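You operate a simulated robot arm through the tools that you are given. There is no shell and no other tool. Be economical: measure what you need, move in short steps, check, and stop when the job is done.

Carry out the task below with a simulated robot arm. There is one attempt and no reset: what you move stays moved.

## Task
Restart the control box by its key, switch and brown button.
Fine: key off, switch off and on again, brown button once, key on, in that order.

It is judged by the outcome, as a careful person would: the job done as asked, and still so three seconds after it is handed in. It fails if anything else is knocked over, pushed out of place, dropped, spilled or broken.

## Robot
A 7-joint arm with a two-finger parallel gripper, fixed in place. Base frame: the origin is at the foot of the arm, x ahead of it, y to its left, z up; the work surface is at about z = 850. Units: mm, rad, N and s.
With the tool pointing down near the work surface it reaches from about 460 to 920 mm from the base axis. Its first joint turns from -2.007 to 2.007 rad. Payload 3.91 kg.
Tool frame: the origin (TCP) lies between the finger pads and is the grasp point; the fingertips stand 30 mm ahead of it; z points along the fingers, y is the line along which they close. Largest opening 110 mm; finger width 20, thickness 10; the body of the gripper, 48 by 112 mm, starts 55 mm behind the TCP.
Orientation is told as [roll, pitch, yaw] about the base's x, y, z axes, in that order, counted from this pose: with the fingers straight down and closing along the base's y, the tool's x points along the base's -x, its y along +y and its z along -z.

## Interface
- The arm moves only by the tool drive_tool. Its argument "steps" is a list of rows, each a list of 7 numbers: the shift along the tool's x, y, z in mm, then the turn, a rotation vector about the tool's x, y, z in rad, then the gripper command, from -1 (fully open) to 1 (shut), values between in proportion. In form: [[dx, dy, dz, rx, ry, rz, jaw], ...]. A call has 1 to 10 rows; each row shifts and turns the commanded pose from where the row before left it, along the tool's axes as they then stand. A row lasts 0.2 s, in which the tool goes at most 50 mm and 0.15 rad; a call with a longer step from one row to the next is refused whole, and so is a gripper value outside its range. Where a pose cannot be reached the arm comes as near as it can. A force on the tool above 40 N (or 10 N above the force at the start of the call, whichever is more), or a blocked arm, ends the call early, and 0.2 s more pass. The fingers move at their own pace (about 153 mm/s each) and stop on an object; they squeeze with about 33 N. The grip force told is the motor's: it shows also when the fingers shut on nothing. Time passes only in rows, and 0.2 s behind the last, so rows that do not move let the fingers close. The reply holds the time, the measured pose of the TCP, the force on the tool along the base axes, the opening and the grip force, in the units named above and with some noise, with the torque about the TCP (base axes, N m) and any sound that the robot's microphone picked up.
- Cameras (640 x 400 px; columns grow to the right, rows downward): "scene" is fixed at [220.5, -499.5, 1437.5]; the picture's right is [0.34, -0.94, 0.00], its down [-0.54, -0.20, -0.82] and it looks along [0.77, 0.28, -0.57] (base axes); focal length 328 px, centre (320, 200). "wrist" rides on the gripper at [72, 17, -103] in the tool frame; the picture's right is [-0.23, 0.97, 0.00], its down [-0.76, -0.18, -0.62] and it looks along [-0.61, -0.14, 0.78] (tool axes); focal length 222 px, centre (320, 200). There is no depth. A picture from a camera that has moved, and an enlarged one, comes with that camera's place and axes in the base frame and with its lens.
- snapshot(camera): a new picture of that camera. No time passes.
- move_column(by): slides the trunk up (or, below 0, down) by that many mm; the arm rides with it, the base frame stays. It gives what a move gives, with no picture.
- enlarge(camera, box): a new picture of the part [left, top, right, bottom] of that camera's present view, enlarged. No time passes.
- finish_job(): hands the job in; it is judged then, once.

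Work in short steps. Places have to be worked out from the pictures, the camera data and where the tool is seen: move nearer, look again, correct. Check each grasp and each placing, and mend what went wrong. You have 120 turns and 76 pictures in all, those below and enlarged ones among them. Open the gripper and draw the arm clear of the work before you hand the job in, unless the task says otherwise; then end with one line.

The tools are called after "Call:" as name(argument=value, ...) on one line, values as JSON. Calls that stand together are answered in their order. drive_tool: Moves the arm, as the interface text tells. Its arguments: {"type":"object","properties":{"steps":{"type":"array","items":{"type":"array","items":{"type":"number"}}}},"required":["steps"]} The other tools are called the same way: move_column (by) slides the trunk up or down; snapshot (camera) takes a picture; enlarge (camera, box) takes an enlarged picture of a part of a camera's view; finish_job () hands the job in.

At the start:

```text
t: 0.0
eef_pos: [610.4, -269.3, 1138.8]
tcp_rot: [-0.003, 0.0, -0.001]
ft_force: [-0.7, -0.1, 0.0]
wrist_torque: [0.0, 0.0, 0.0]
opening: 110.0
grip_force: 0.1
trunk travel left (down, up): [-800.0, 190.0]
```

scene: 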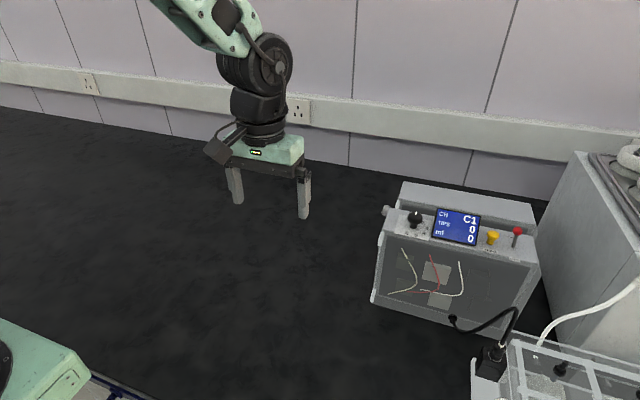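
wrist: 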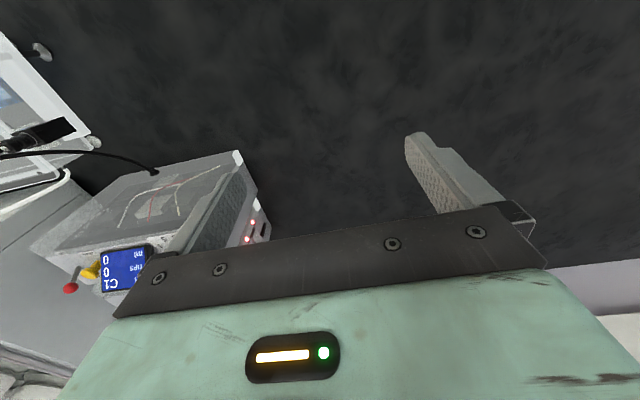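

I start by looking closely at the control box from the scene camera.

Call:
enlarge(camera="scene", box=[360, 170, 560, 295])

Call:
enlarge(camera="scene", box=[440, 250, 640, 400])

Call:
enlarge(camera="wrist", box=[0, 130, 280, 305])

```text
3.20 times, centred on (460, 232) of scene
camera zoom: at [220.5, -499.5, 1437.5], right [0.34, -0.94, 0.0], down [-0.54, -0.2, -0.82], along [0.77, 0.28, -0.57], focal length 1051 px, centre (-128, 96)
```

zoom: 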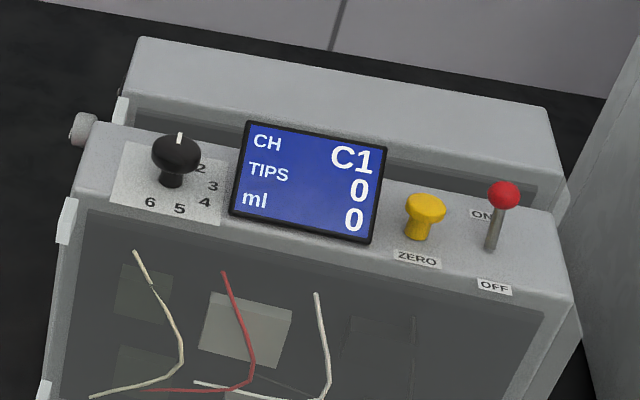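

```text
2.67 times, centred on (540, 325) of scene
camera zoom: at [220.5, -499.5, 1437.5], right [0.34, -0.94, 0.0], down [-0.54, -0.2, -0.82], along [0.77, 0.28, -0.57], focal length 876 px, centre (-267, -133)
```

zoom: 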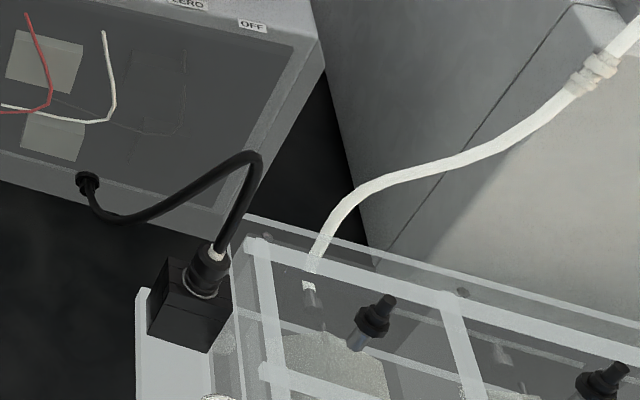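

```text
2.29 times, centred on (140, 218) of wrist
camera zoom: at [536.9, -251.3, 1240.0], right [0.23, 0.97, 0.0], down [0.76, -0.18, 0.62], along [0.61, -0.14, -0.78], focal length 508 px, centre (731, 160)
```

zoom: 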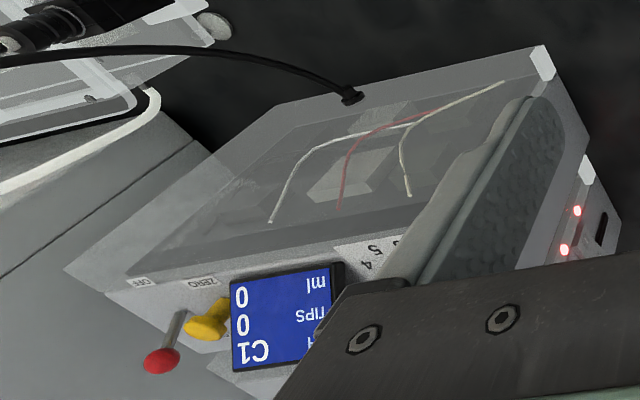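

The display box has a dial, a yellow ZERO button and a red toggle on top, plus something on its left side (a knob, LEDs). I'll turn the tool so the wrist camera looks toward -y at that side.

Call:
drive_tool(steps=[[-20, 40, 0, 0, 0, 0.15, -1], [-10, 45, 0, 0, 0, 0.15, -1], [0, 45, 0, 0, 0, 0.15, -1], [0, 0, 0, 0, 0, 0.15, -1], [0, 0, 0, 0, 0, 0.15, -1], [0, 0, 0, 0, 0, 0.15, -1], [0, 0, 0, 0, 0, 0.15, -1], [0, 0, 0, 0, 0, 0.15, -1], [0, 0, 0, 0, 0, 0.15, -1], [0, 0, 0, 0, 0, 0.15, -1]])

Call:
snapshot(camera="wrist")

Call:
snapshot(camera="scene")

```text
t: 2.2
eef_pos: [660.3, -143.2, 1137.7]
tcp_rot: [-0.001, -0.001, -1.504]
ft_force: [0.4, -0.4, 0.6]
wrist_torque: [-0.05, 0.01, 0.03]
opening: 110.1
grip_force: 0.1
trunk travel left (down, up): [-800.0, 190.0]
```

```text
70 pictures are left
camera wrist: at [671.4, -68.8, 1240.0], right [0.99, -0.16, 0.0], down [-0.12, -0.77, 0.62], along [-0.1, -0.61, -0.78], focal length 222 px, centre (320, 200)
```

wrist: 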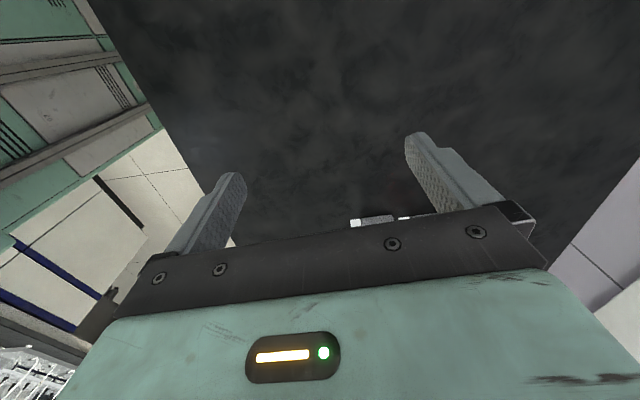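

```text
69 pictures are left
```

scene: 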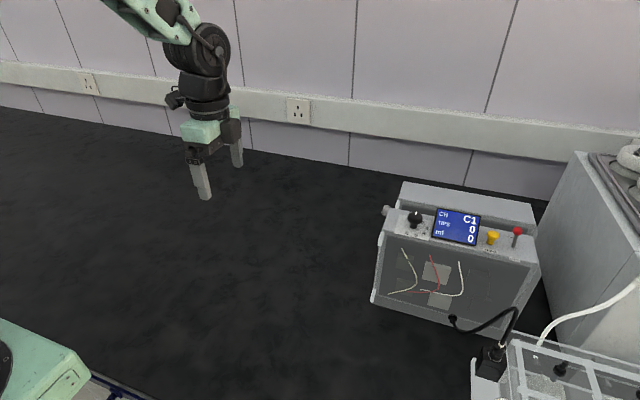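

The gripper hides the far half of the view, so I tilt the tool toward -y to see the box's left side.

Call:
drive_tool(steps=[[0, 0, 0, 0, 0, 0.07, -1], [0, 0, 0, 0, -0.15, 0, -1], [0, 0, 0, 0, -0.15, 0, -1], [0, 0, 0, 0, -0.15, 0, -1], [0, 0, 0, 0, -0.15, 0, -1]])

Call:
snapshot(camera="wrist")

```text
t: 3.4
eef_pos: [659.8, -145.0, 1139.9]
tcp_rot: [0.001, -0.603, -1.571]
ft_force: [0.0, 0.4, 1.0]
wrist_torque: [0.04, 0.02, 0.01]
opening: 109.9
grip_force: 0.0
trunk travel left (down, up): [-800.0, 190.0]
```

```text
68 pictures are left
camera wrist: at [676.0, -24.6, 1181.6], right [0.97, -0.19, 0.13], down [-0.18, -0.28, 0.94], along [-0.14, -0.94, -0.3], focal length 222 px, centre (320, 200)
```

wrist: 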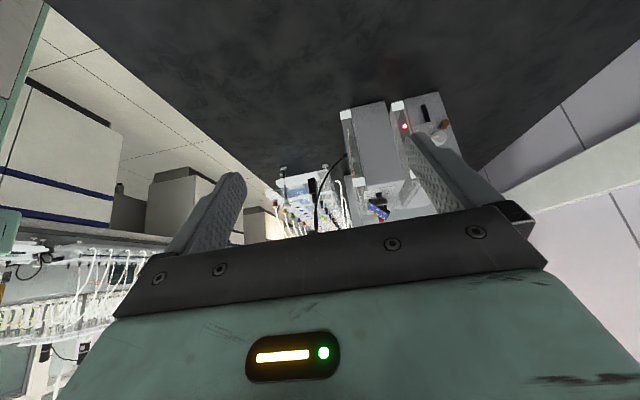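

A brown round button and a slot are visible on the box's left side. I move closer.

Call:
drive_tool(steps=[[-33, 15, 5, 0, 0, 0, -1], [-33, 15, 5, 0, 0, 0, -1], [-33, 15, 5, 0, 0, 0, -1], [-33, 15, 5, 0, 0, 0, -1]])

Call:
snapshot(camera="wrist")

Call:
enlarge(camera="wrist", box=[270, 40, 470, 220])

```text
t: 4.4
eef_pos: [720.0, -261.3, 1196.5]
tcp_rot: [-0.001, -0.6, -1.569]
ft_force: [0.6, -0.5, 0.1]
wrist_torque: [0.0, -0.02, -0.03]
opening: 109.9
grip_force: 0.1
trunk travel left (down, up): [-800.0, 190.0]
```

```text
67 pictures are left
camera wrist: at [735.7, -143.0, 1238.7], right [0.97, -0.19, 0.13], down [-0.18, -0.28, 0.94], along [-0.14, -0.94, -0.3], focal length 222 px, centre (320, 200)
```

wrist: 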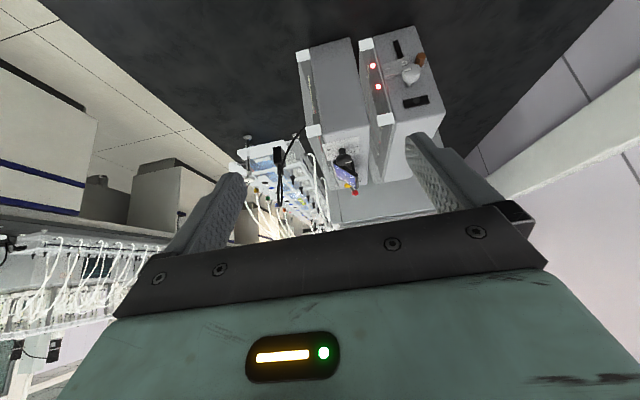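

```text
2.22 times, centred on (370, 130) of wrist
camera zoom: at [735.7, -143.0, 1238.7], right [0.97, -0.19, 0.13], down [-0.18, -0.28, 0.94], along [-0.14, -0.94, -0.3], focal length 494 px, centre (209, 356)
```

zoom: 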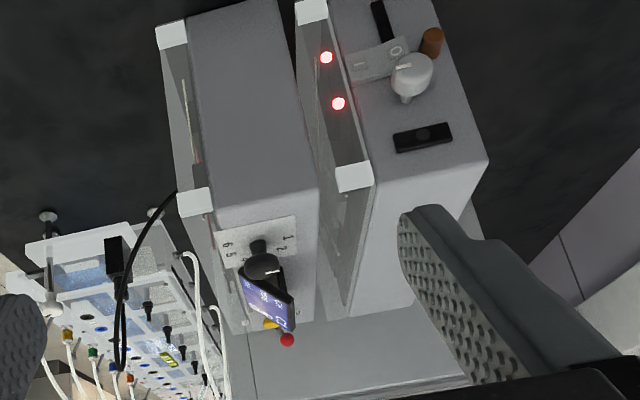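

There are two units: the front pump box with the display and a rear box whose left side has LEDs, a white key-knob with I/O marks, a brown button and black switches. I go closer to read that panel.

Call:
drive_tool(steps=[[4, 16, 30, 0, 0, 0, -1], [4, 16, 30, 0, 0, 0, -1], [4, 16, 30, 0, 0, 0, -1], [4, 16, 30, 0, 0, 0, -1], [2, 16, 30, 0, 0, 0, -1]])

Call:
snapshot(camera="wrist")

```text
t: 5.6
eef_pos: [799.5, -334.7, 1063.3]
tcp_rot: [0.001, -0.602, -1.571]
ft_force: [-1.1, 0.8, 0.3]
wrist_torque: [0.01, 0.01, 0.02]
opening: 110.2
grip_force: 0.1
trunk travel left (down, up): [-800.0, 190.0]
```

```text
65 pictures are left
camera wrist: at [815.1, -215.0, 1105.9], right [0.97, -0.19, 0.13], down [-0.18, -0.28, 0.94], along [-0.14, -0.94, -0.3], focal length 222 px, centre (320, 200)
```

wrist: 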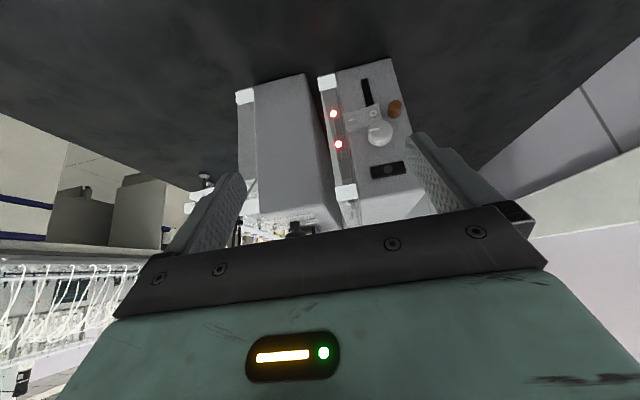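

Call:
enlarge(camera="wrist", box=[315, 60, 425, 210])

```text
2.67 times, centred on (370, 135) of wrist
camera zoom: at [815.1, -215.0, 1105.9], right [0.97, -0.19, 0.13], down [-0.18, -0.28, 0.94], along [-0.14, -0.94, -0.3], focal length 592 px, centre (187, 373)
```

zoom: 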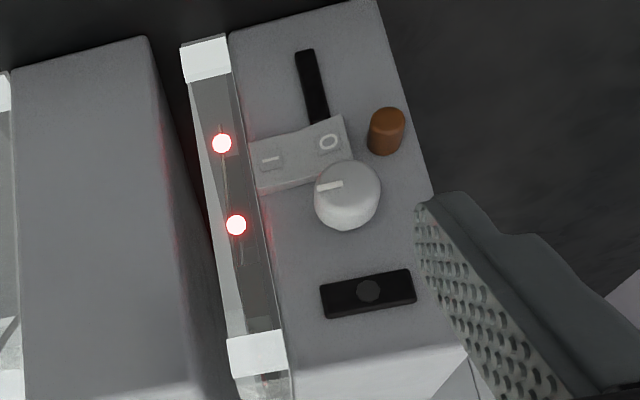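

Call:
enlarge(camera="wrist", box=[350, 120, 410, 185])

Call:
enlarge(camera="wrist", box=[340, 70, 410, 135])

```text
6.15 times, centred on (380, 152) of wrist
camera zoom: at [815.1, -215.0, 1105.9], right [0.97, -0.19, 0.13], down [-0.18, -0.28, 0.94], along [-0.14, -0.94, -0.3], focal length 1367 px, centre (-49, 492)
```

zoom: 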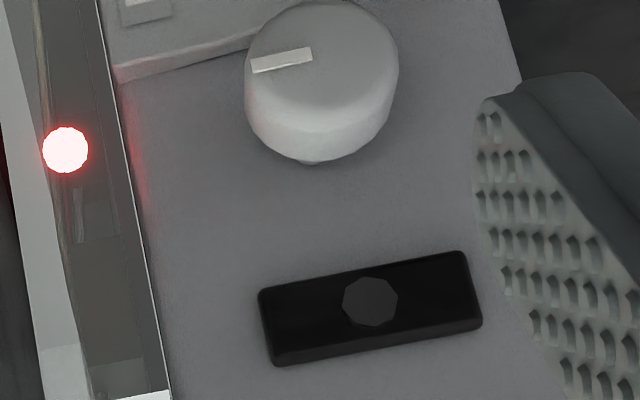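

```text
6.15 times, centred on (375, 102) of wrist
camera zoom: at [815.1, -215.0, 1105.9], right [0.97, -0.19, 0.13], down [-0.18, -0.28, 0.94], along [-0.14, -0.94, -0.3], focal length 1367 px, centre (-18, 800)
```

zoom: 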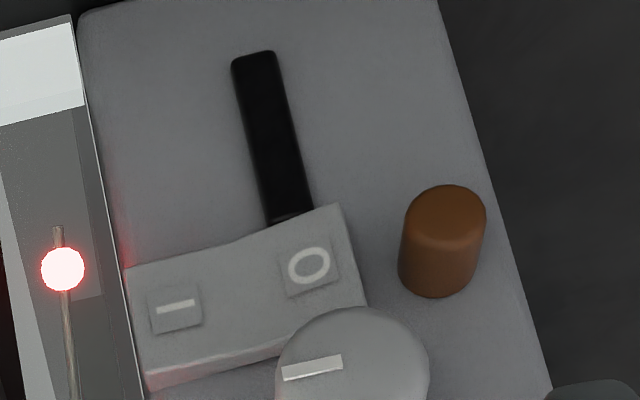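

I need parallax to tell which black pieces protrude; I lower the camera to panel height.

Call:
drive_tool(steps=[[22, -10, 33, 0, 0, 0, -1], [23, -10, 33, 0, 0, 0, -1], [23, -10, 33, 0, 0, 0, -1]])

Call:
snapshot(camera="wrist")

```text
t: 6.4
eef_pos: [769.5, -332.6, 943.3]
tcp_rot: [0.0, -0.601, -1.571]
ft_force: [-0.2, -0.1, -0.5]
wrist_torque: [-0.03, -0.01, 0.04]
opening: 110.2
grip_force: 0.0
trunk travel left (down, up): [-800.0, 190.0]
```

```text
61 pictures are left
camera wrist: at [785.6, -214.0, 985.9], right [0.97, -0.19, 0.13], down [-0.18, -0.28, 0.94], along [-0.14, -0.94, -0.3], focal length 222 px, centre (320, 200)
```

wrist: 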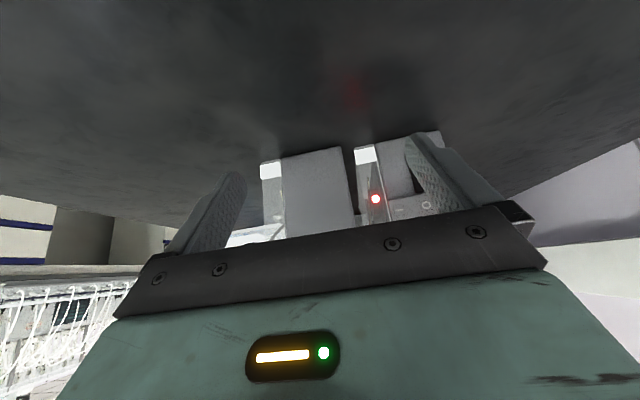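

The fingers block this view. I back off and tilt the tool to horizontal (fingers along -y), which is also the working pose.

Call:
drive_tool(steps=[[11, 10, -32, 0, 0, 0, -1], [11, 10, -32, 0, 0, 0, -1], [11, 10, -32, 0, 0, 0, -1], [0, 0, 0, 0, -0.15, 0, -1], [0, 0, 0, 0, -0.15, 0, -1], [0, 0, 0, 0, -0.15, 0, -1], [0, 0, 0, 0, -0.15, 0, -1], [0, 0, 0, 0, -0.15, 0, -1], [0, 0, 0, 0, -0.15, 0, -1], [0, 0, 0, 0, -0.07, 0, -1]])

Call:
snapshot(camera="wrist")

Call:
snapshot(camera="scene")

```text
t: 8.6
eef_pos: [798.7, -250.7, 1003.5]
tcp_rot: [2.486, -1.571, 2.224]
ft_force: [-0.1, -0.6, -0.5]
wrist_torque: [0.05, -0.03, 0.0]
opening: 110.2
grip_force: 0.1
trunk travel left (down, up): [-800.0, 190.0]
```

```text
60 pictures are left
camera wrist: at [815.6, -146.8, 929.0], right [0.97, 0.0, 0.23], down [-0.18, 0.62, 0.76], along [-0.14, -0.78, 0.61], focal length 222 px, centre (320, 200)
```

wrist: 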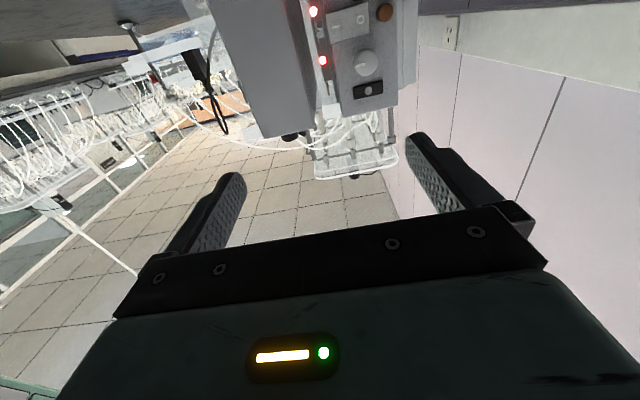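

```text
59 pictures are left
```

scene: 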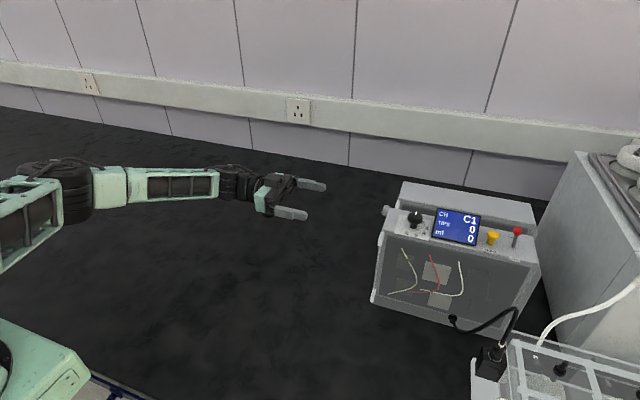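

Call:
enlarge(camera="wrist", box=[300, 0, 420, 110])

```text
3.64 times, centred on (360, 55) of wrist
camera zoom: at [815.6, -146.8, 929.0], right [0.97, 0.0, 0.23], down [-0.18, 0.62, 0.76], along [-0.14, -0.78, 0.61], focal length 808 px, centre (174, 727)
```

zoom: 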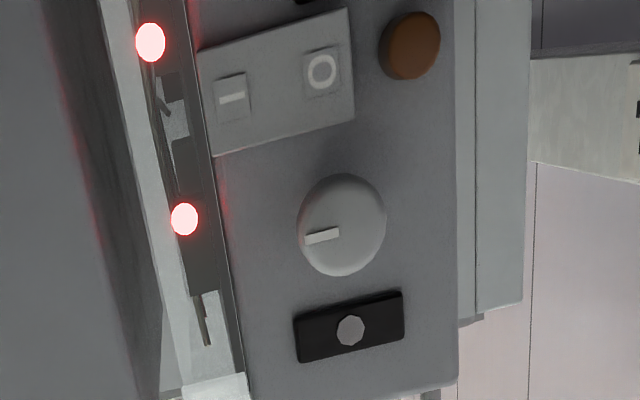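

Triangulating: knob face ≈ [858,-432,974], rocker I [832,-451,937] / O [858,-448,937], brown button [884,-451,937], black plate flush at z≈1010. I zoom in for markings and which rocker side is pressed.

Call:
enlarge(camera="wrist", box=[340, 40, 390, 100])

Call:
enlarge(camera="wrist", box=[325, 0, 395, 48])

```text
6.67 times, centred on (365, 70) of wrist
camera zoom: at [815.6, -146.8, 929.0], right [0.97, 0.0, 0.23], down [-0.18, 0.62, 0.76], along [-0.14, -0.78, 0.61], focal length 1481 px, centre (20, 1067)
```

zoom: 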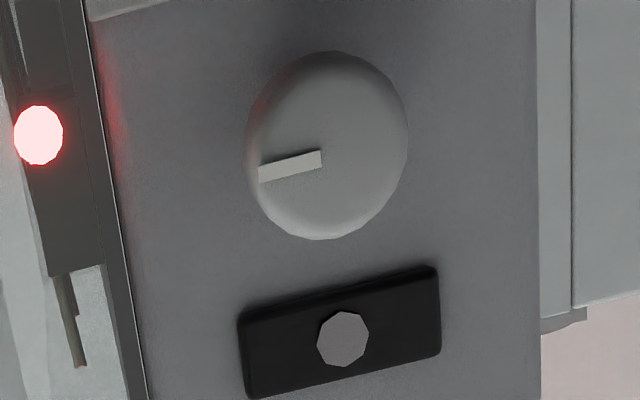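

```text
8.33 times, centred on (360, 24) of wrist
camera zoom: at [815.6, -146.8, 929.0], right [0.97, 0.0, 0.23], down [-0.18, 0.62, 0.76], along [-0.14, -0.78, 0.61], focal length 1851 px, centre (-13, 1667)
```

zoom: 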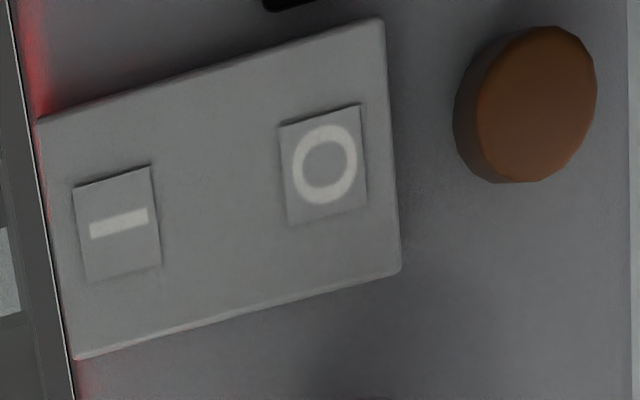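

The knob with its pointer is the key switch on this panel (everything else there is flush, the rocker, or the brown button). I align the tool with the panel's normal (~0.12 rad), partly close the jaws and go to a pre-approach.

Call:
drive_tool(steps=[[0, 0, 0, -0.12, 0, 0, 0.09], [10, 20, 24, 0, 0, 0, 0.09], [10, 20, 24, 0, 0, 0, 0.09], [10, 16, 24, 0, 0, 0, 0.09]])

Call:
snapshot(camera="wrist")

```text
t: 9.6
eef_pos: [863.7, -314.3, 973.8]
tcp_rot: [0.128, -1.568, -1.577]
ft_force: [0.8, 0.3, 0.0]
wrist_torque: [0.02, 0.04, 0.01]
opening: 50.1
grip_force: 0.2
trunk travel left (down, up): [-800.0, 190.0]
```

```text
55 pictures are left
camera wrist: at [868.5, -209.3, 898.7], right [0.97, 0.12, 0.23], down [-0.25, 0.6, 0.76], along [-0.05, -0.79, 0.61], focal length 222 px, centre (320, 200)
```

wrist: 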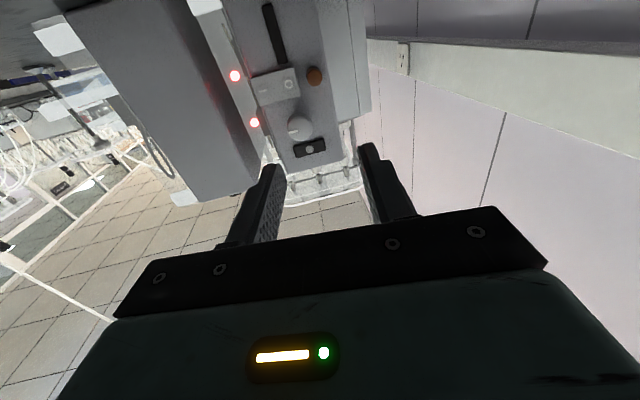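

Call:
enlarge(camera="wrist", box=[210, 0, 370, 190])

```text
2.11 times, centred on (290, 95) of wrist
camera zoom: at [868.5, -209.3, 898.7], right [0.97, 0.12, 0.23], down [-0.25, 0.6, 0.76], along [-0.05, -0.79, 0.61], focal length 468 px, centre (383, 421)
```

zoom: 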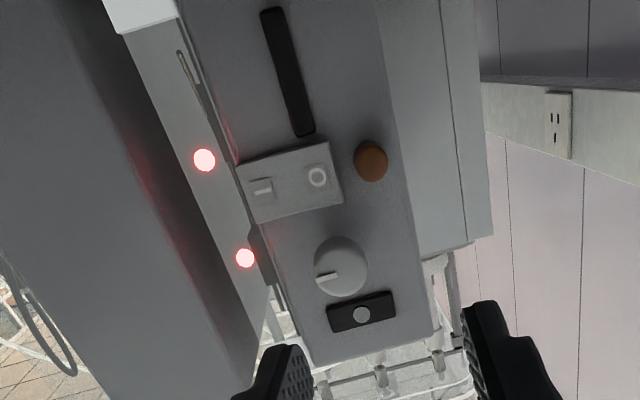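

Knob centre confirmed at about [857,-432,974]. I move onto its axis and advance most of the way.

Call:
drive_tool(steps=[[0, -20, 10, 0, 0, 0, 0.09], [0, 0, 25, 0, 0, 0, 0.09], [0, 0, 25, 0, 0, 0, 0.09], [0, 0, 10, 0, 0, 0, 0.09]])

Call:
enlarge(camera="wrist", box=[200, 0, 440, 200])

```text
t: 10.6
eef_pos: [854.1, -387.8, 973.3]
tcp_rot: [-0.058, -1.568, -1.393]
ft_force: [-0.2, 0.1, 0.5]
wrist_torque: [-0.03, -0.01, 0.05]
opening: 49.8
grip_force: 0.1
trunk travel left (down, up): [-800.0, 190.0]
```

```text
2.00 times, centred on (320, 100) of wrist
camera zoom: at [856.8, -282.3, 899.0], right [0.97, 0.12, 0.23], down [-0.25, 0.6, 0.76], along [-0.05, -0.79, 0.61], focal length 444 px, centre (320, 400)
```

zoom: 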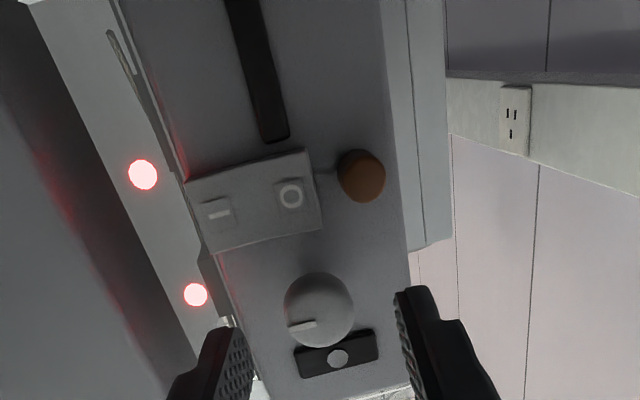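

Well centred. I narrow the jaws to 40 mm and advance to straddle the knob.

Call:
drive_tool(steps=[[0, 0, 0, 0, 0, 0, 0.27], [0, 0, 10, 0, 0, 0, 0.27], [0, 0, 10, 0, 0, 0, 0.27], [0, 0, 6, 0, 0, 0, 0.27]])

Call:
enlarge(camera="wrist", box=[200, 0, 440, 200])

```text
t: 11.6
eef_pos: [855.9, -412.3, 972.6]
tcp_rot: [0.155, -1.57, -1.604]
ft_force: [0.7, 0.1, 0.0]
wrist_torque: [0.01, -0.02, -0.02]
opening: 40.2
grip_force: 0.0
trunk travel left (down, up): [-800.0, 190.0]
```

```text
2.00 times, centred on (320, 100) of wrist
camera zoom: at [859.6, -307.7, 899.1], right [0.97, 0.12, 0.23], down [-0.25, 0.6, 0.76], along [-0.05, -0.79, 0.61], focal length 444 px, centre (320, 400)
```

zoom: 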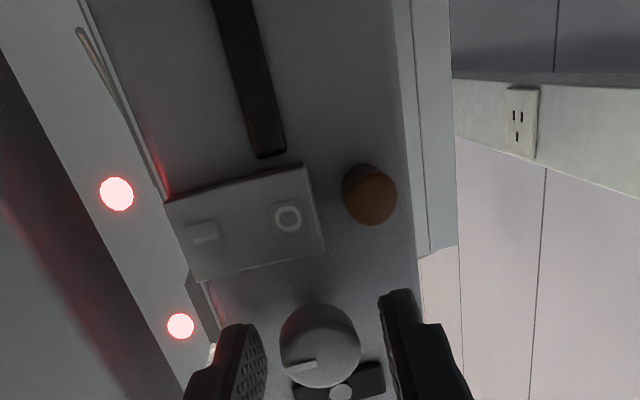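

Fingers straddle the knob. Close gently and check grip.

Call:
drive_tool(steps=[[0, 0, 2, 0, 0, 0, 0.4], [0, 0, 0, 0, 0, 0, 0.6], [0, 0, 0, 0, 0, 0, 0.8], [0, 0, 0, 0, 0, 0, 0.8]])

Call:
enlarge(camera="wrist", box=[200, 0, 440, 200])

```text
t: 12.6
eef_pos: [855.1, -415.3, 971.7]
tcp_rot: [0.102, -1.568, -1.553]
ft_force: [-14.8, 4.6, -2.3]
wrist_torque: [-0.45, -0.01, -0.3]
opening: 25.4
grip_force: 45.2
trunk travel left (down, up): [-800.0, 190.0]
```

```text
2.00 times, centred on (320, 100) of wrist
camera zoom: at [859.1, -310.4, 898.3], right [0.97, 0.11, 0.23], down [-0.25, 0.6, 0.76], along [-0.05, -0.79, 0.61], focal length 444 px, centre (320, 400)
```

zoom: 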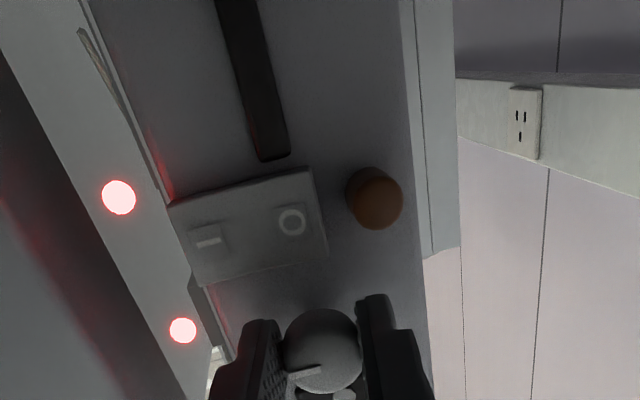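

Gripped at 25 mm with a little side load; I shift 1.5 mm to relieve it and try a small counter-clockwise turn (rz negative).

Call:
drive_tool(steps=[[0, -1.5, 0, 0, 0, 0, 0.8], [0, 0, 0, 0, 0, -0.1, 0.8], [0, 0, 0, 0, 0, -0.1, 0.8]])

Call:
enlarge(camera="wrist", box=[200, 0, 440, 200])

```text
t: 13.4
eef_pos: [854.5, -416.8, 972.7]
tcp_rot: [-1.559, -1.371, 0.111]
ft_force: [-6.8, 3.1, -0.7]
wrist_torque: [1.14, -0.04, -0.27]
opening: 25.2
grip_force: 44.9
trunk travel left (down, up): [-800.0, 190.0]
```

```text
2.00 times, centred on (320, 100) of wrist
camera zoom: at [843.5, -312.2, 896.6], right [0.99, 0.12, 0.03], down [-0.1, 0.61, 0.78], along [0.08, -0.78, 0.62], focal length 444 px, centre (320, 400)
```

zoom: 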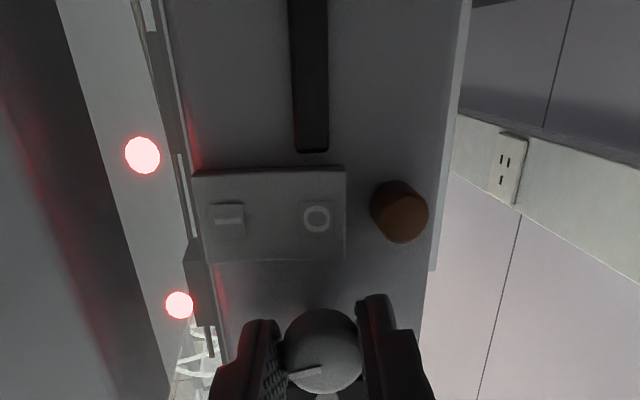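

The knob turns freely with the gripper. I continue in this direction watching torque and the LEDs.

Call:
drive_tool(steps=[[0, 0, 0, 0, 0, -0.12, 0.8], [0, 0, 0, 0, 0, -0.12, 0.8], [0, 0, 0, 0, 0, -0.12, 0.8]])

Call:
snapshot(camera="wrist")

```text
t: 14.2
eef_pos: [853.4, -415.2, 972.5]
tcp_rot: [-1.569, -1.008, 0.117]
ft_force: [-10.3, 2.5, -0.4]
wrist_torque: [0.97, -0.02, -0.7]
opening: 25.4
grip_force: 44.7
trunk travel left (down, up): [-800.0, 190.0]
```

```text
49 pictures are left
camera wrist: at [816.7, -315.6, 900.9], right [0.94, 0.11, -0.33], down [0.18, 0.65, 0.74], along [0.29, -0.75, 0.59], focal length 222 px, centre (320, 200)
```

wrist: 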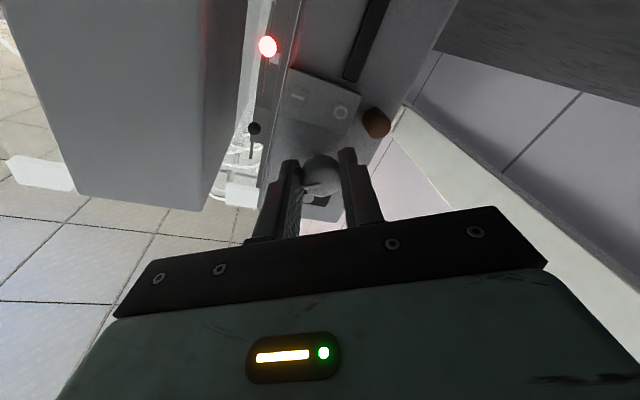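

The upper LED went out – this is the key. I continue towards the off stop.

Call:
drive_tool(steps=[[0, 0, 0, 0, 0, -0.12, 0.8], [0, 0, 0, 0, 0, -0.12, 0.8], [0, 0, 0, 0, 0, -0.12, 0.8]])

```text
t: 15.0
eef_pos: [852.5, -415.3, 973.1]
tcp_rot: [-1.569, -0.649, 0.118]
ft_force: [-16.4, 3.9, 1.5]
wrist_torque: [0.61, -0.03, -1.01]
opening: 25.3
grip_force: 44.9
trunk travel left (down, up): [-800.0, 190.0]
```

Call:
drive_tool(steps=[[1.2, -0.9, 0, 0, 0, 0, 0.8], [0, 0, 0, 0, 0, -0.12, 0.8], [0, 0, 0, 0, 0, -0.12, 0.8], [0, 0, 0, 0, 0, -0.12, 0.8]])

Call:
snapshot(camera="wrist")

```text
t: 16.0
eef_pos: [852.0, -415.6, 973.5]
tcp_rot: [-1.57, -0.291, 0.119]
ft_force: [-8.1, -1.6, 9.9]
wrist_torque: [0.25, -0.03, -0.85]
opening: 25.5
grip_force: 45.1
trunk travel left (down, up): [-800.0, 190.0]
```

```text
48 pictures are left
camera wrist: at [775.6, -320.8, 935.8], right [0.49, 0.06, -0.87], down [0.6, 0.7, 0.39], along [0.63, -0.71, 0.31], focal length 222 px, centre (320, 200)
```

wrist: 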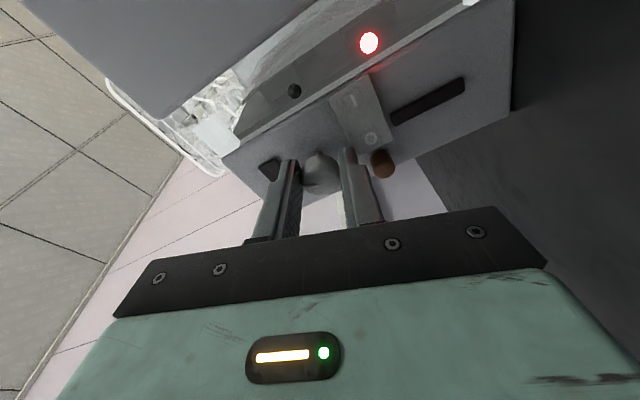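

Call:
enlarge(camera="wrist", box=[250, 60, 430, 210])

```text
2.67 times, centred on (340, 135) of wrist
camera zoom: at [775.6, -320.8, 935.8], right [0.49, 0.06, -0.87], down [0.6, 0.7, 0.39], along [0.63, -0.71, 0.31], focal length 592 px, centre (267, 373)
```

zoom: 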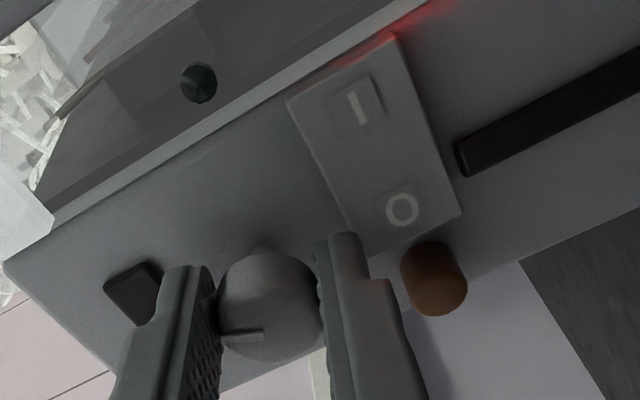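

The pointer follows the grip and is nearly up. I finish to a quarter turn, feeling for a stop.

Call:
drive_tool(steps=[[0, 0, 0, 0, 0, -0.1, 0.8], [0, 0, 0, 0, 0, -0.1, 0.8], [0, 0, 0, 0, 0, -0.09, 0.8]])

Call:
enlarge(camera="wrist", box=[250, 60, 430, 210])

```text
t: 16.8
eef_pos: [852.7, -415.2, 975.4]
tcp_rot: [-1.572, -0.001, 0.12]
ft_force: [-3.5, -8.1, 18.4]
wrist_torque: [-0.05, -0.1, -0.29]
opening: 25.8
grip_force: 45.3
trunk travel left (down, up): [-800.0, 190.0]
```

```text
2.67 times, centred on (340, 135) of wrist
camera zoom: at [767.7, -321.7, 956.4], right [0.23, 0.03, -0.97], down [0.68, 0.71, 0.18], along [0.7, -0.7, 0.14], focal length 592 px, centre (267, 373)
```

zoom: 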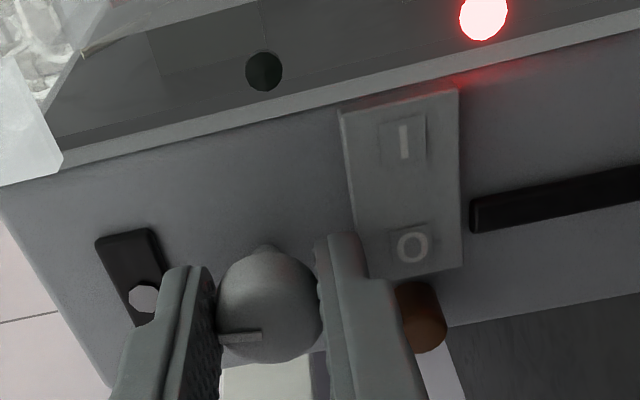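

Call:
drive_tool(steps=[[-1.0, 0, 0, 0, 0, 0, 0.8], [0, -1.2, 0, 0, 0, -0.08, 0.8]])

```text
t: 17.4
eef_pos: [852.8, -417.3, 975.5]
tcp_rot: [-1.571, 0.079, 0.12]
ft_force: [-10.2, -9.0, 21.7]
wrist_torque: [-0.18, -0.13, 0.07]
opening: 25.6
grip_force: 45.2
trunk travel left (down, up): [-800.0, 190.0]
```

Torque rises a bit past 90°, so this looks like the stop. I open and back straight out, then look.

Call:
drive_tool(steps=[[0, 0, 0, 0, 0, 0, 0.45], [0, 0, 0, 0, 0, 0, 0.27], [0, 0, -10, 0, 0, 0, 0.27], [0, 0, -20, 0, 0, 0, 0.27], [0, 0, -30, 0, 0, 0, 0.27]])

Call:
enlarge(camera="wrist", box=[200, 0, 440, 200])

```text
t: 18.6
eef_pos: [846.8, -356.6, 975.1]
tcp_rot: [-1.568, 0.078, 0.119]
ft_force: [-0.1, -0.4, 0.3]
wrist_torque: [-0.01, 0.0, 0.02]
opening: 40.2
grip_force: 0.0
trunk travel left (down, up): [-800.0, 190.0]
```

```text
2.00 times, centred on (320, 100) of wrist
camera zoom: at [760.5, -262.8, 961.8], right [0.15, 0.02, -0.99], down [0.69, 0.71, 0.12], along [0.7, -0.7, 0.09], focal length 444 px, centre (320, 400)
```

zoom: 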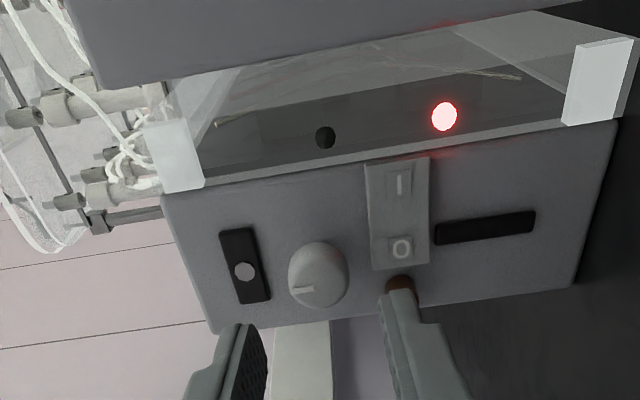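

Pointer is now up and its LED is off: key off. Next I close the fingers, move down to the rocker height and approach the O end ([858,-449,936]).

Call:
drive_tool(steps=[[0, 0, 0, 0, 0, 0.08, 1], [0, 20, 0, 0, 0, 0, 1], [0, 19, 0, 0, 0, 0, 1], [0, 0, 25, 0, 0, 0, 1], [0, 0, 22, 0, 0, 0, 1]])

Call:
enlarge(camera="wrist", box=[200, 0, 440, 200])

```text
t: 19.8
eef_pos: [853.7, -400.9, 935.0]
tcp_rot: [-1.569, 0.0, 0.123]
ft_force: [0.5, 0.5, -0.1]
wrist_torque: [0.01, 0.02, 0.0]
opening: 0.0
grip_force: 32.5
trunk travel left (down, up): [-800.0, 190.0]
```

```text
2.00 times, centred on (320, 100) of wrist
camera zoom: at [767.3, -306.8, 916.4], right [0.23, 0.03, -0.97], down [0.68, 0.71, 0.18], along [0.7, -0.7, 0.14], focal length 444 px, centre (320, 400)
```

zoom: 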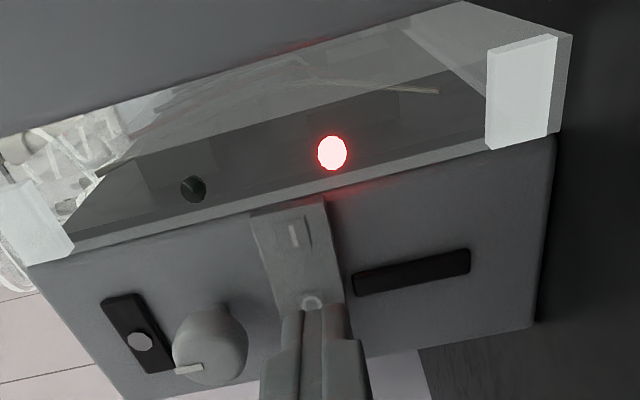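

Tip is aligned in front of O. I press in small steps.

Call:
drive_tool(steps=[[1.5, 0, 10, 0, 0, 0, 1], [0, 0, 6, 0, 0, 0, 1], [0, 0, 3, 0, 0, 0, 1], [0, 0, 3, 0, 0, 0, 1]])

Call:
enlarge(camera="wrist", box=[200, 0, 440, 200])

```text
t: 20.8
eef_pos: [854.5, -418.8, 933.4]
tcp_rot: [-1.569, -0.002, 0.129]
ft_force: [-10.9, 38.7, -1.6]
wrist_torque: [0.04, -0.05, -0.59]
opening: 0.0
grip_force: 32.9
trunk travel left (down, up): [-800.0, 190.0]
```

```text
2.00 times, centred on (320, 100) of wrist
camera zoom: at [769.7, -324.9, 916.1], right [0.23, 0.03, -0.97], down [0.68, 0.71, 0.18], along [0.7, -0.7, 0.14], focal length 444 px, centre (320, 400)
```

zoom: 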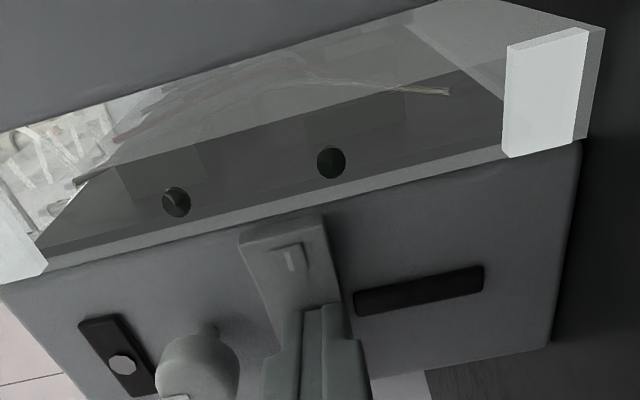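

The second LED went out: switch off. I back out, shift 25 mm to the I end.

Call:
drive_tool(steps=[[0, 0, -12, 0, 0, 0, 1], [0, 0, -15, 0, 0, 0, 1], [13, 0, 0, 0, 0, 0, 1], [12, -1, 0, 0, 0, 0, 1]])

Call:
enlarge(camera="wrist", box=[200, 0, 440, 200])

```text
t: 21.8
eef_pos: [826.5, -400.5, 935.2]
tcp_rot: [-1.569, 0.001, 0.122]
ft_force: [-0.5, -0.2, -0.2]
wrist_torque: [-0.01, 0.0, 0.03]
opening: 0.0
grip_force: 32.9
trunk travel left (down, up): [-800.0, 190.0]
```

```text
2.00 times, centred on (320, 100) of wrist
camera zoom: at [740.8, -306.4, 917.1], right [0.23, 0.03, -0.97], down [0.68, 0.71, 0.18], along [0.7, -0.7, 0.14], focal length 444 px, centre (320, 400)
```

zoom: 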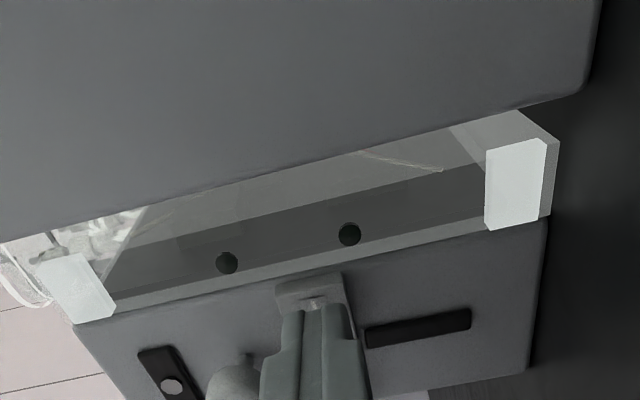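

Call:
drive_tool(steps=[[0, 0, 10, 0, 0, 0, 1], [0, 0, 6, 0, 0, 0, 1], [0, 0, 3, 0, 0, 0, 1], [0, 0, 3, 0, 0, 0, 1]])

Call:
enlarge(camera="wrist", box=[200, 0, 440, 200])

```text
t: 22.8
eef_pos: [829.3, -421.7, 935.9]
tcp_rot: [-1.57, 0.001, 0.124]
ft_force: [-5.3, 8.8, 0.1]
wrist_torque: [-0.02, 0.0, -0.06]
opening: 0.1
grip_force: 33.4
trunk travel left (down, up): [-800.0, 190.0]
```

```text
2.00 times, centred on (320, 100) of wrist
camera zoom: at [743.3, -326.9, 917.9], right [0.23, 0.03, -0.97], down [0.68, 0.71, 0.18], along [0.7, -0.7, 0.14], focal length 444 px, centre (320, 400)
```

zoom: 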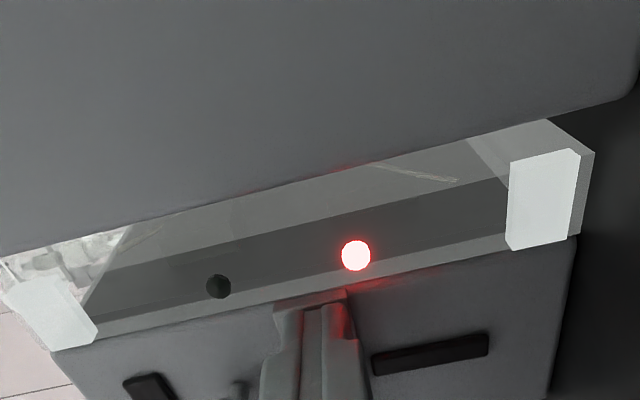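

LED back on. A further 2 mm to seat the rocker, then back out and shift to in front of the brown button ([884,-451,937]).

Call:
drive_tool(steps=[[0, 0, 2, 0, 0, 0, 1], [0, 0, -12, 0, 0, 0, 1], [0, 0, -20, 0, 0, 0, 1], [-25, 0, 0, 0, 0, 0, 1], [-26, 0, 0, 0, 0, 0, 1]])

Call:
enlarge(camera="wrist", box=[200, 0, 440, 200])

```text
t: 24.0
eef_pos: [874.7, -386.7, 934.7]
tcp_rot: [-1.568, 0.001, 0.121]
ft_force: [-0.6, 0.7, 0.0]
wrist_torque: [0.03, 0.01, -0.04]
opening: 0.3
grip_force: 32.8
trunk travel left (down, up): [-800.0, 190.0]
```

```text
2.00 times, centred on (320, 100) of wrist
camera zoom: at [790.1, -293.4, 917.0], right [0.23, 0.03, -0.97], down [0.68, 0.71, 0.18], along [0.7, -0.7, 0.14], focal length 444 px, centre (320, 400)
```

zoom: 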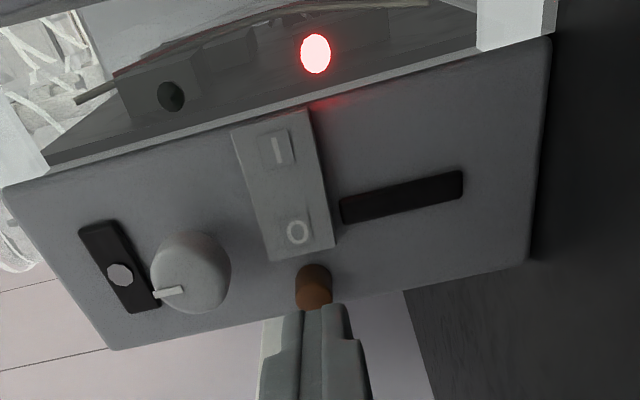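

Button is straight ahead of the tip. I advance and press it once.

Call:
drive_tool(steps=[[-2.5, 1, 15, 0, 0, 0, 1], [0, 0, 10, 0, 0, 0, 1], [0, 0, 4, 0, 0, 0, 1], [0, 0, 3, 0, 0, 0, 1]])

Call:
enlarge(camera="wrist", box=[200, 0, 440, 200])

```text
t: 25.0
eef_pos: [880.5, -419.5, 934.3]
tcp_rot: [-1.568, -0.001, 0.12]
ft_force: [-1.4, 2.4, 1.6]
wrist_torque: [0.0, -0.05, -0.06]
opening: 0.3
grip_force: 33.2
trunk travel left (down, up): [-800.0, 190.0]
heard: click
```

```text
2.00 times, centred on (320, 100) of wrist
camera zoom: at [796.7, -324.5, 916.4], right [0.23, 0.03, -0.97], down [0.68, 0.71, 0.18], along [0.7, -0.7, 0.14], focal length 444 px, centre (320, 400)
```

zoom: 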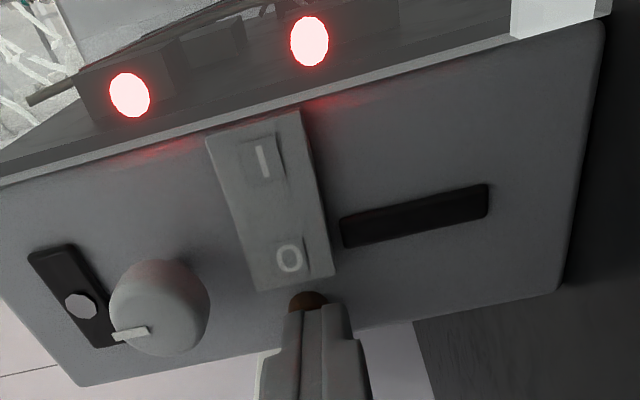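

A click was heard and the upper LED lit. I back out without touching it again and look.

Call:
drive_tool(steps=[[0, 0, -15, 0, 0, 0, 1], [0, 0, -25, 0, 0, 0, 1], [0, 0, -25, 0, 0, 0, 0.27]])

Call:
enlarge(camera="wrist", box=[180, 0, 460, 220])

```text
t: 25.8
eef_pos: [873.4, -354.8, 935.1]
tcp_rot: [-1.568, 0.001, 0.118]
ft_force: [0.4, -0.2, -0.4]
wrist_torque: [-0.03, 0.01, 0.01]
opening: 40.0
grip_force: 0.1
trunk travel left (down, up): [-800.0, 190.0]
```

```text
1.82 times, centred on (320, 110) of wrist
camera zoom: at [788.4, -260.5, 916.4], right [0.23, 0.03, -0.97], down [0.68, 0.71, 0.18], along [0.7, -0.7, 0.14], focal length 404 px, centre (320, 364)
```

zoom: 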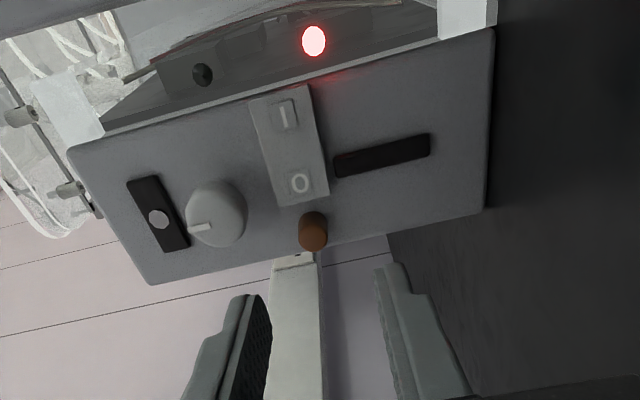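

The LED was a momentary acknowledgement; the switch LED stays on. Now I return to the knob axis, jaws open 40 mm.

Call:
drive_tool(steps=[[14, -20, 0, 0, 0, 0, 0.27], [13, -21, 0, 0, 0, 0, 0.27], [0, 0, 20, 0, 0, 0, 0.27], [0, 0, 15, 0, 0, 0, 0.27]])

Call:
enlarge(camera="wrist", box=[200, 20, 440, 220])

```text
t: 26.8
eef_pos: [850.9, -393.4, 976.0]
tcp_rot: [-1.569, 0.0, 0.123]
ft_force: [-0.4, 0.8, 0.2]
wrist_torque: [0.02, 0.02, -0.01]
opening: 40.3
grip_force: 0.1
trunk travel left (down, up): [-800.0, 190.0]
```

```text
2.00 times, centred on (320, 120) of wrist
camera zoom: at [766.3, -297.6, 957.4], right [0.23, 0.03, -0.97], down [0.68, 0.71, 0.18], along [0.7, -0.7, 0.14], focal length 444 px, centre (320, 360)
```

zoom: 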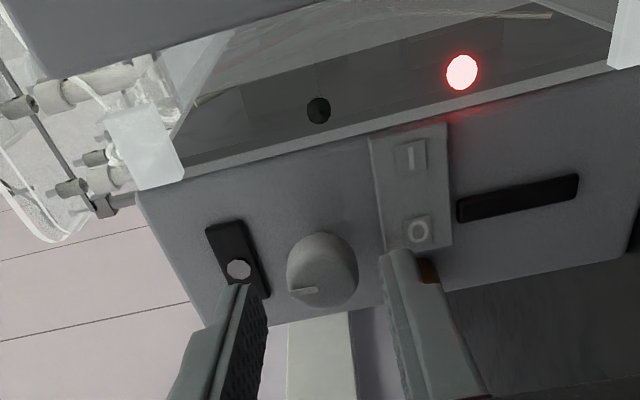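

Narrow the jaws to 34 mm so the lower finger clears the rocker, advance 21 mm, and grip.

Call:
drive_tool(steps=[[0, -0.5, 0, 0, 0, 0, 0.38], [0, 0, 10, 0, 0, 0, 0.38], [0, 0, 10, 0, 0, 0, 0.38], [0, 0, 0, 0, 0, 0, 0.55], [0, 0, 0, 0, 0, 0, 0.8], [0, 0, 0, 0, 0, 0, 0.8]])

Call:
enlarge(camera="wrist", box=[200, 20, 440, 220])

```text
t: 28.2
eef_pos: [853.7, -412.4, 975.0]
tcp_rot: [-1.568, 0.0, 0.123]
ft_force: [-1.0, 2.5, -4.2]
wrist_torque: [0.14, 0.0, 0.44]
opening: 25.4
grip_force: 45.1
trunk travel left (down, up): [-800.0, 190.0]
```

```text
2.00 times, centred on (320, 120) of wrist
camera zoom: at [768.5, -317.5, 956.9], right [0.22, 0.03, -0.97], down [0.68, 0.71, 0.18], along [0.7, -0.7, 0.14], focal length 444 px, centre (320, 360)
```

zoom: 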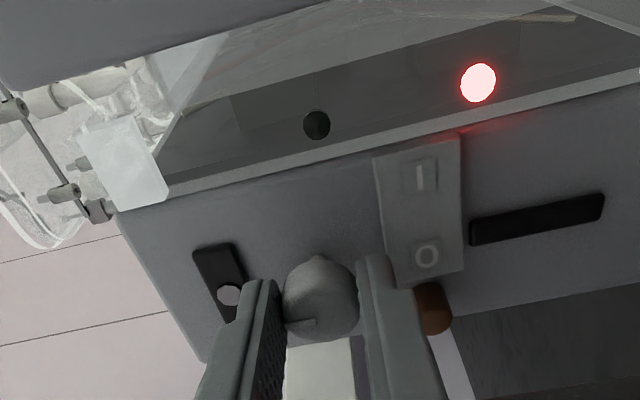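

Good, low forces. Turn the key back, rz positive, in stages.

Call:
drive_tool(steps=[[0, 0, 0, 0, 0, 0.12, 0.8], [0, 0, 0, 0, 0, 0.12, 0.8], [0, 0, 0, 0, 0, 0.12, 0.8], [0, 0, 0, 0, 0, 0.12, 0.8], [0, 0, 0, 0, 0, 0.12, 0.8]])

Call:
drive_tool(steps=[[0, 0, 0, 0, 0, 0.12, 0.8], [0, 0, 0, 0, 0, 0.12, 0.8], [0, 0, 0, 0, 0, 0.12, 0.8], [0, 0, 0, 0, 0, 0.12, 0.8], [0, 0, 0, 0, 0, 0.12, 0.8]])

Call:
enlarge(camera="wrist", box=[200, 0, 440, 200])

```text
t: 29.4
eef_pos: [853.4, -412.1, 975.3]
tcp_rot: [-1.566, -0.603, 0.118]
ft_force: [1.3, 0.9, -13.8]
wrist_torque: [-0.25, 0.07, 0.85]
opening: 25.2
grip_force: 44.7
trunk travel left (down, up): [-800.0, 190.0]
```

```text
t: 30.6
eef_pos: [854.9, -411.8, 975.5]
tcp_rot: [-1.564, -1.203, 0.114]
ft_force: [3.2, 0.9, -16.7]
wrist_torque: [-0.51, 0.04, 0.38]
opening: 25.2
grip_force: 45.2
trunk travel left (down, up): [-800.0, 190.0]
```

```text
2.00 times, centred on (320, 100) of wrist
camera zoom: at [831.1, -310.1, 899.8], right [0.98, 0.12, -0.14], down [0.03, 0.63, 0.78], along [0.18, -0.77, 0.62], focal length 444 px, centre (320, 400)
```

zoom: 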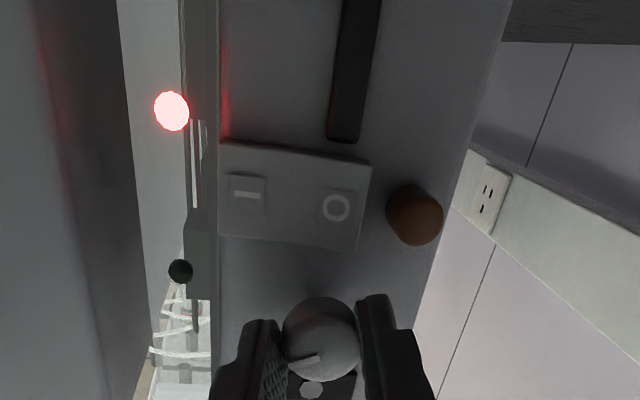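

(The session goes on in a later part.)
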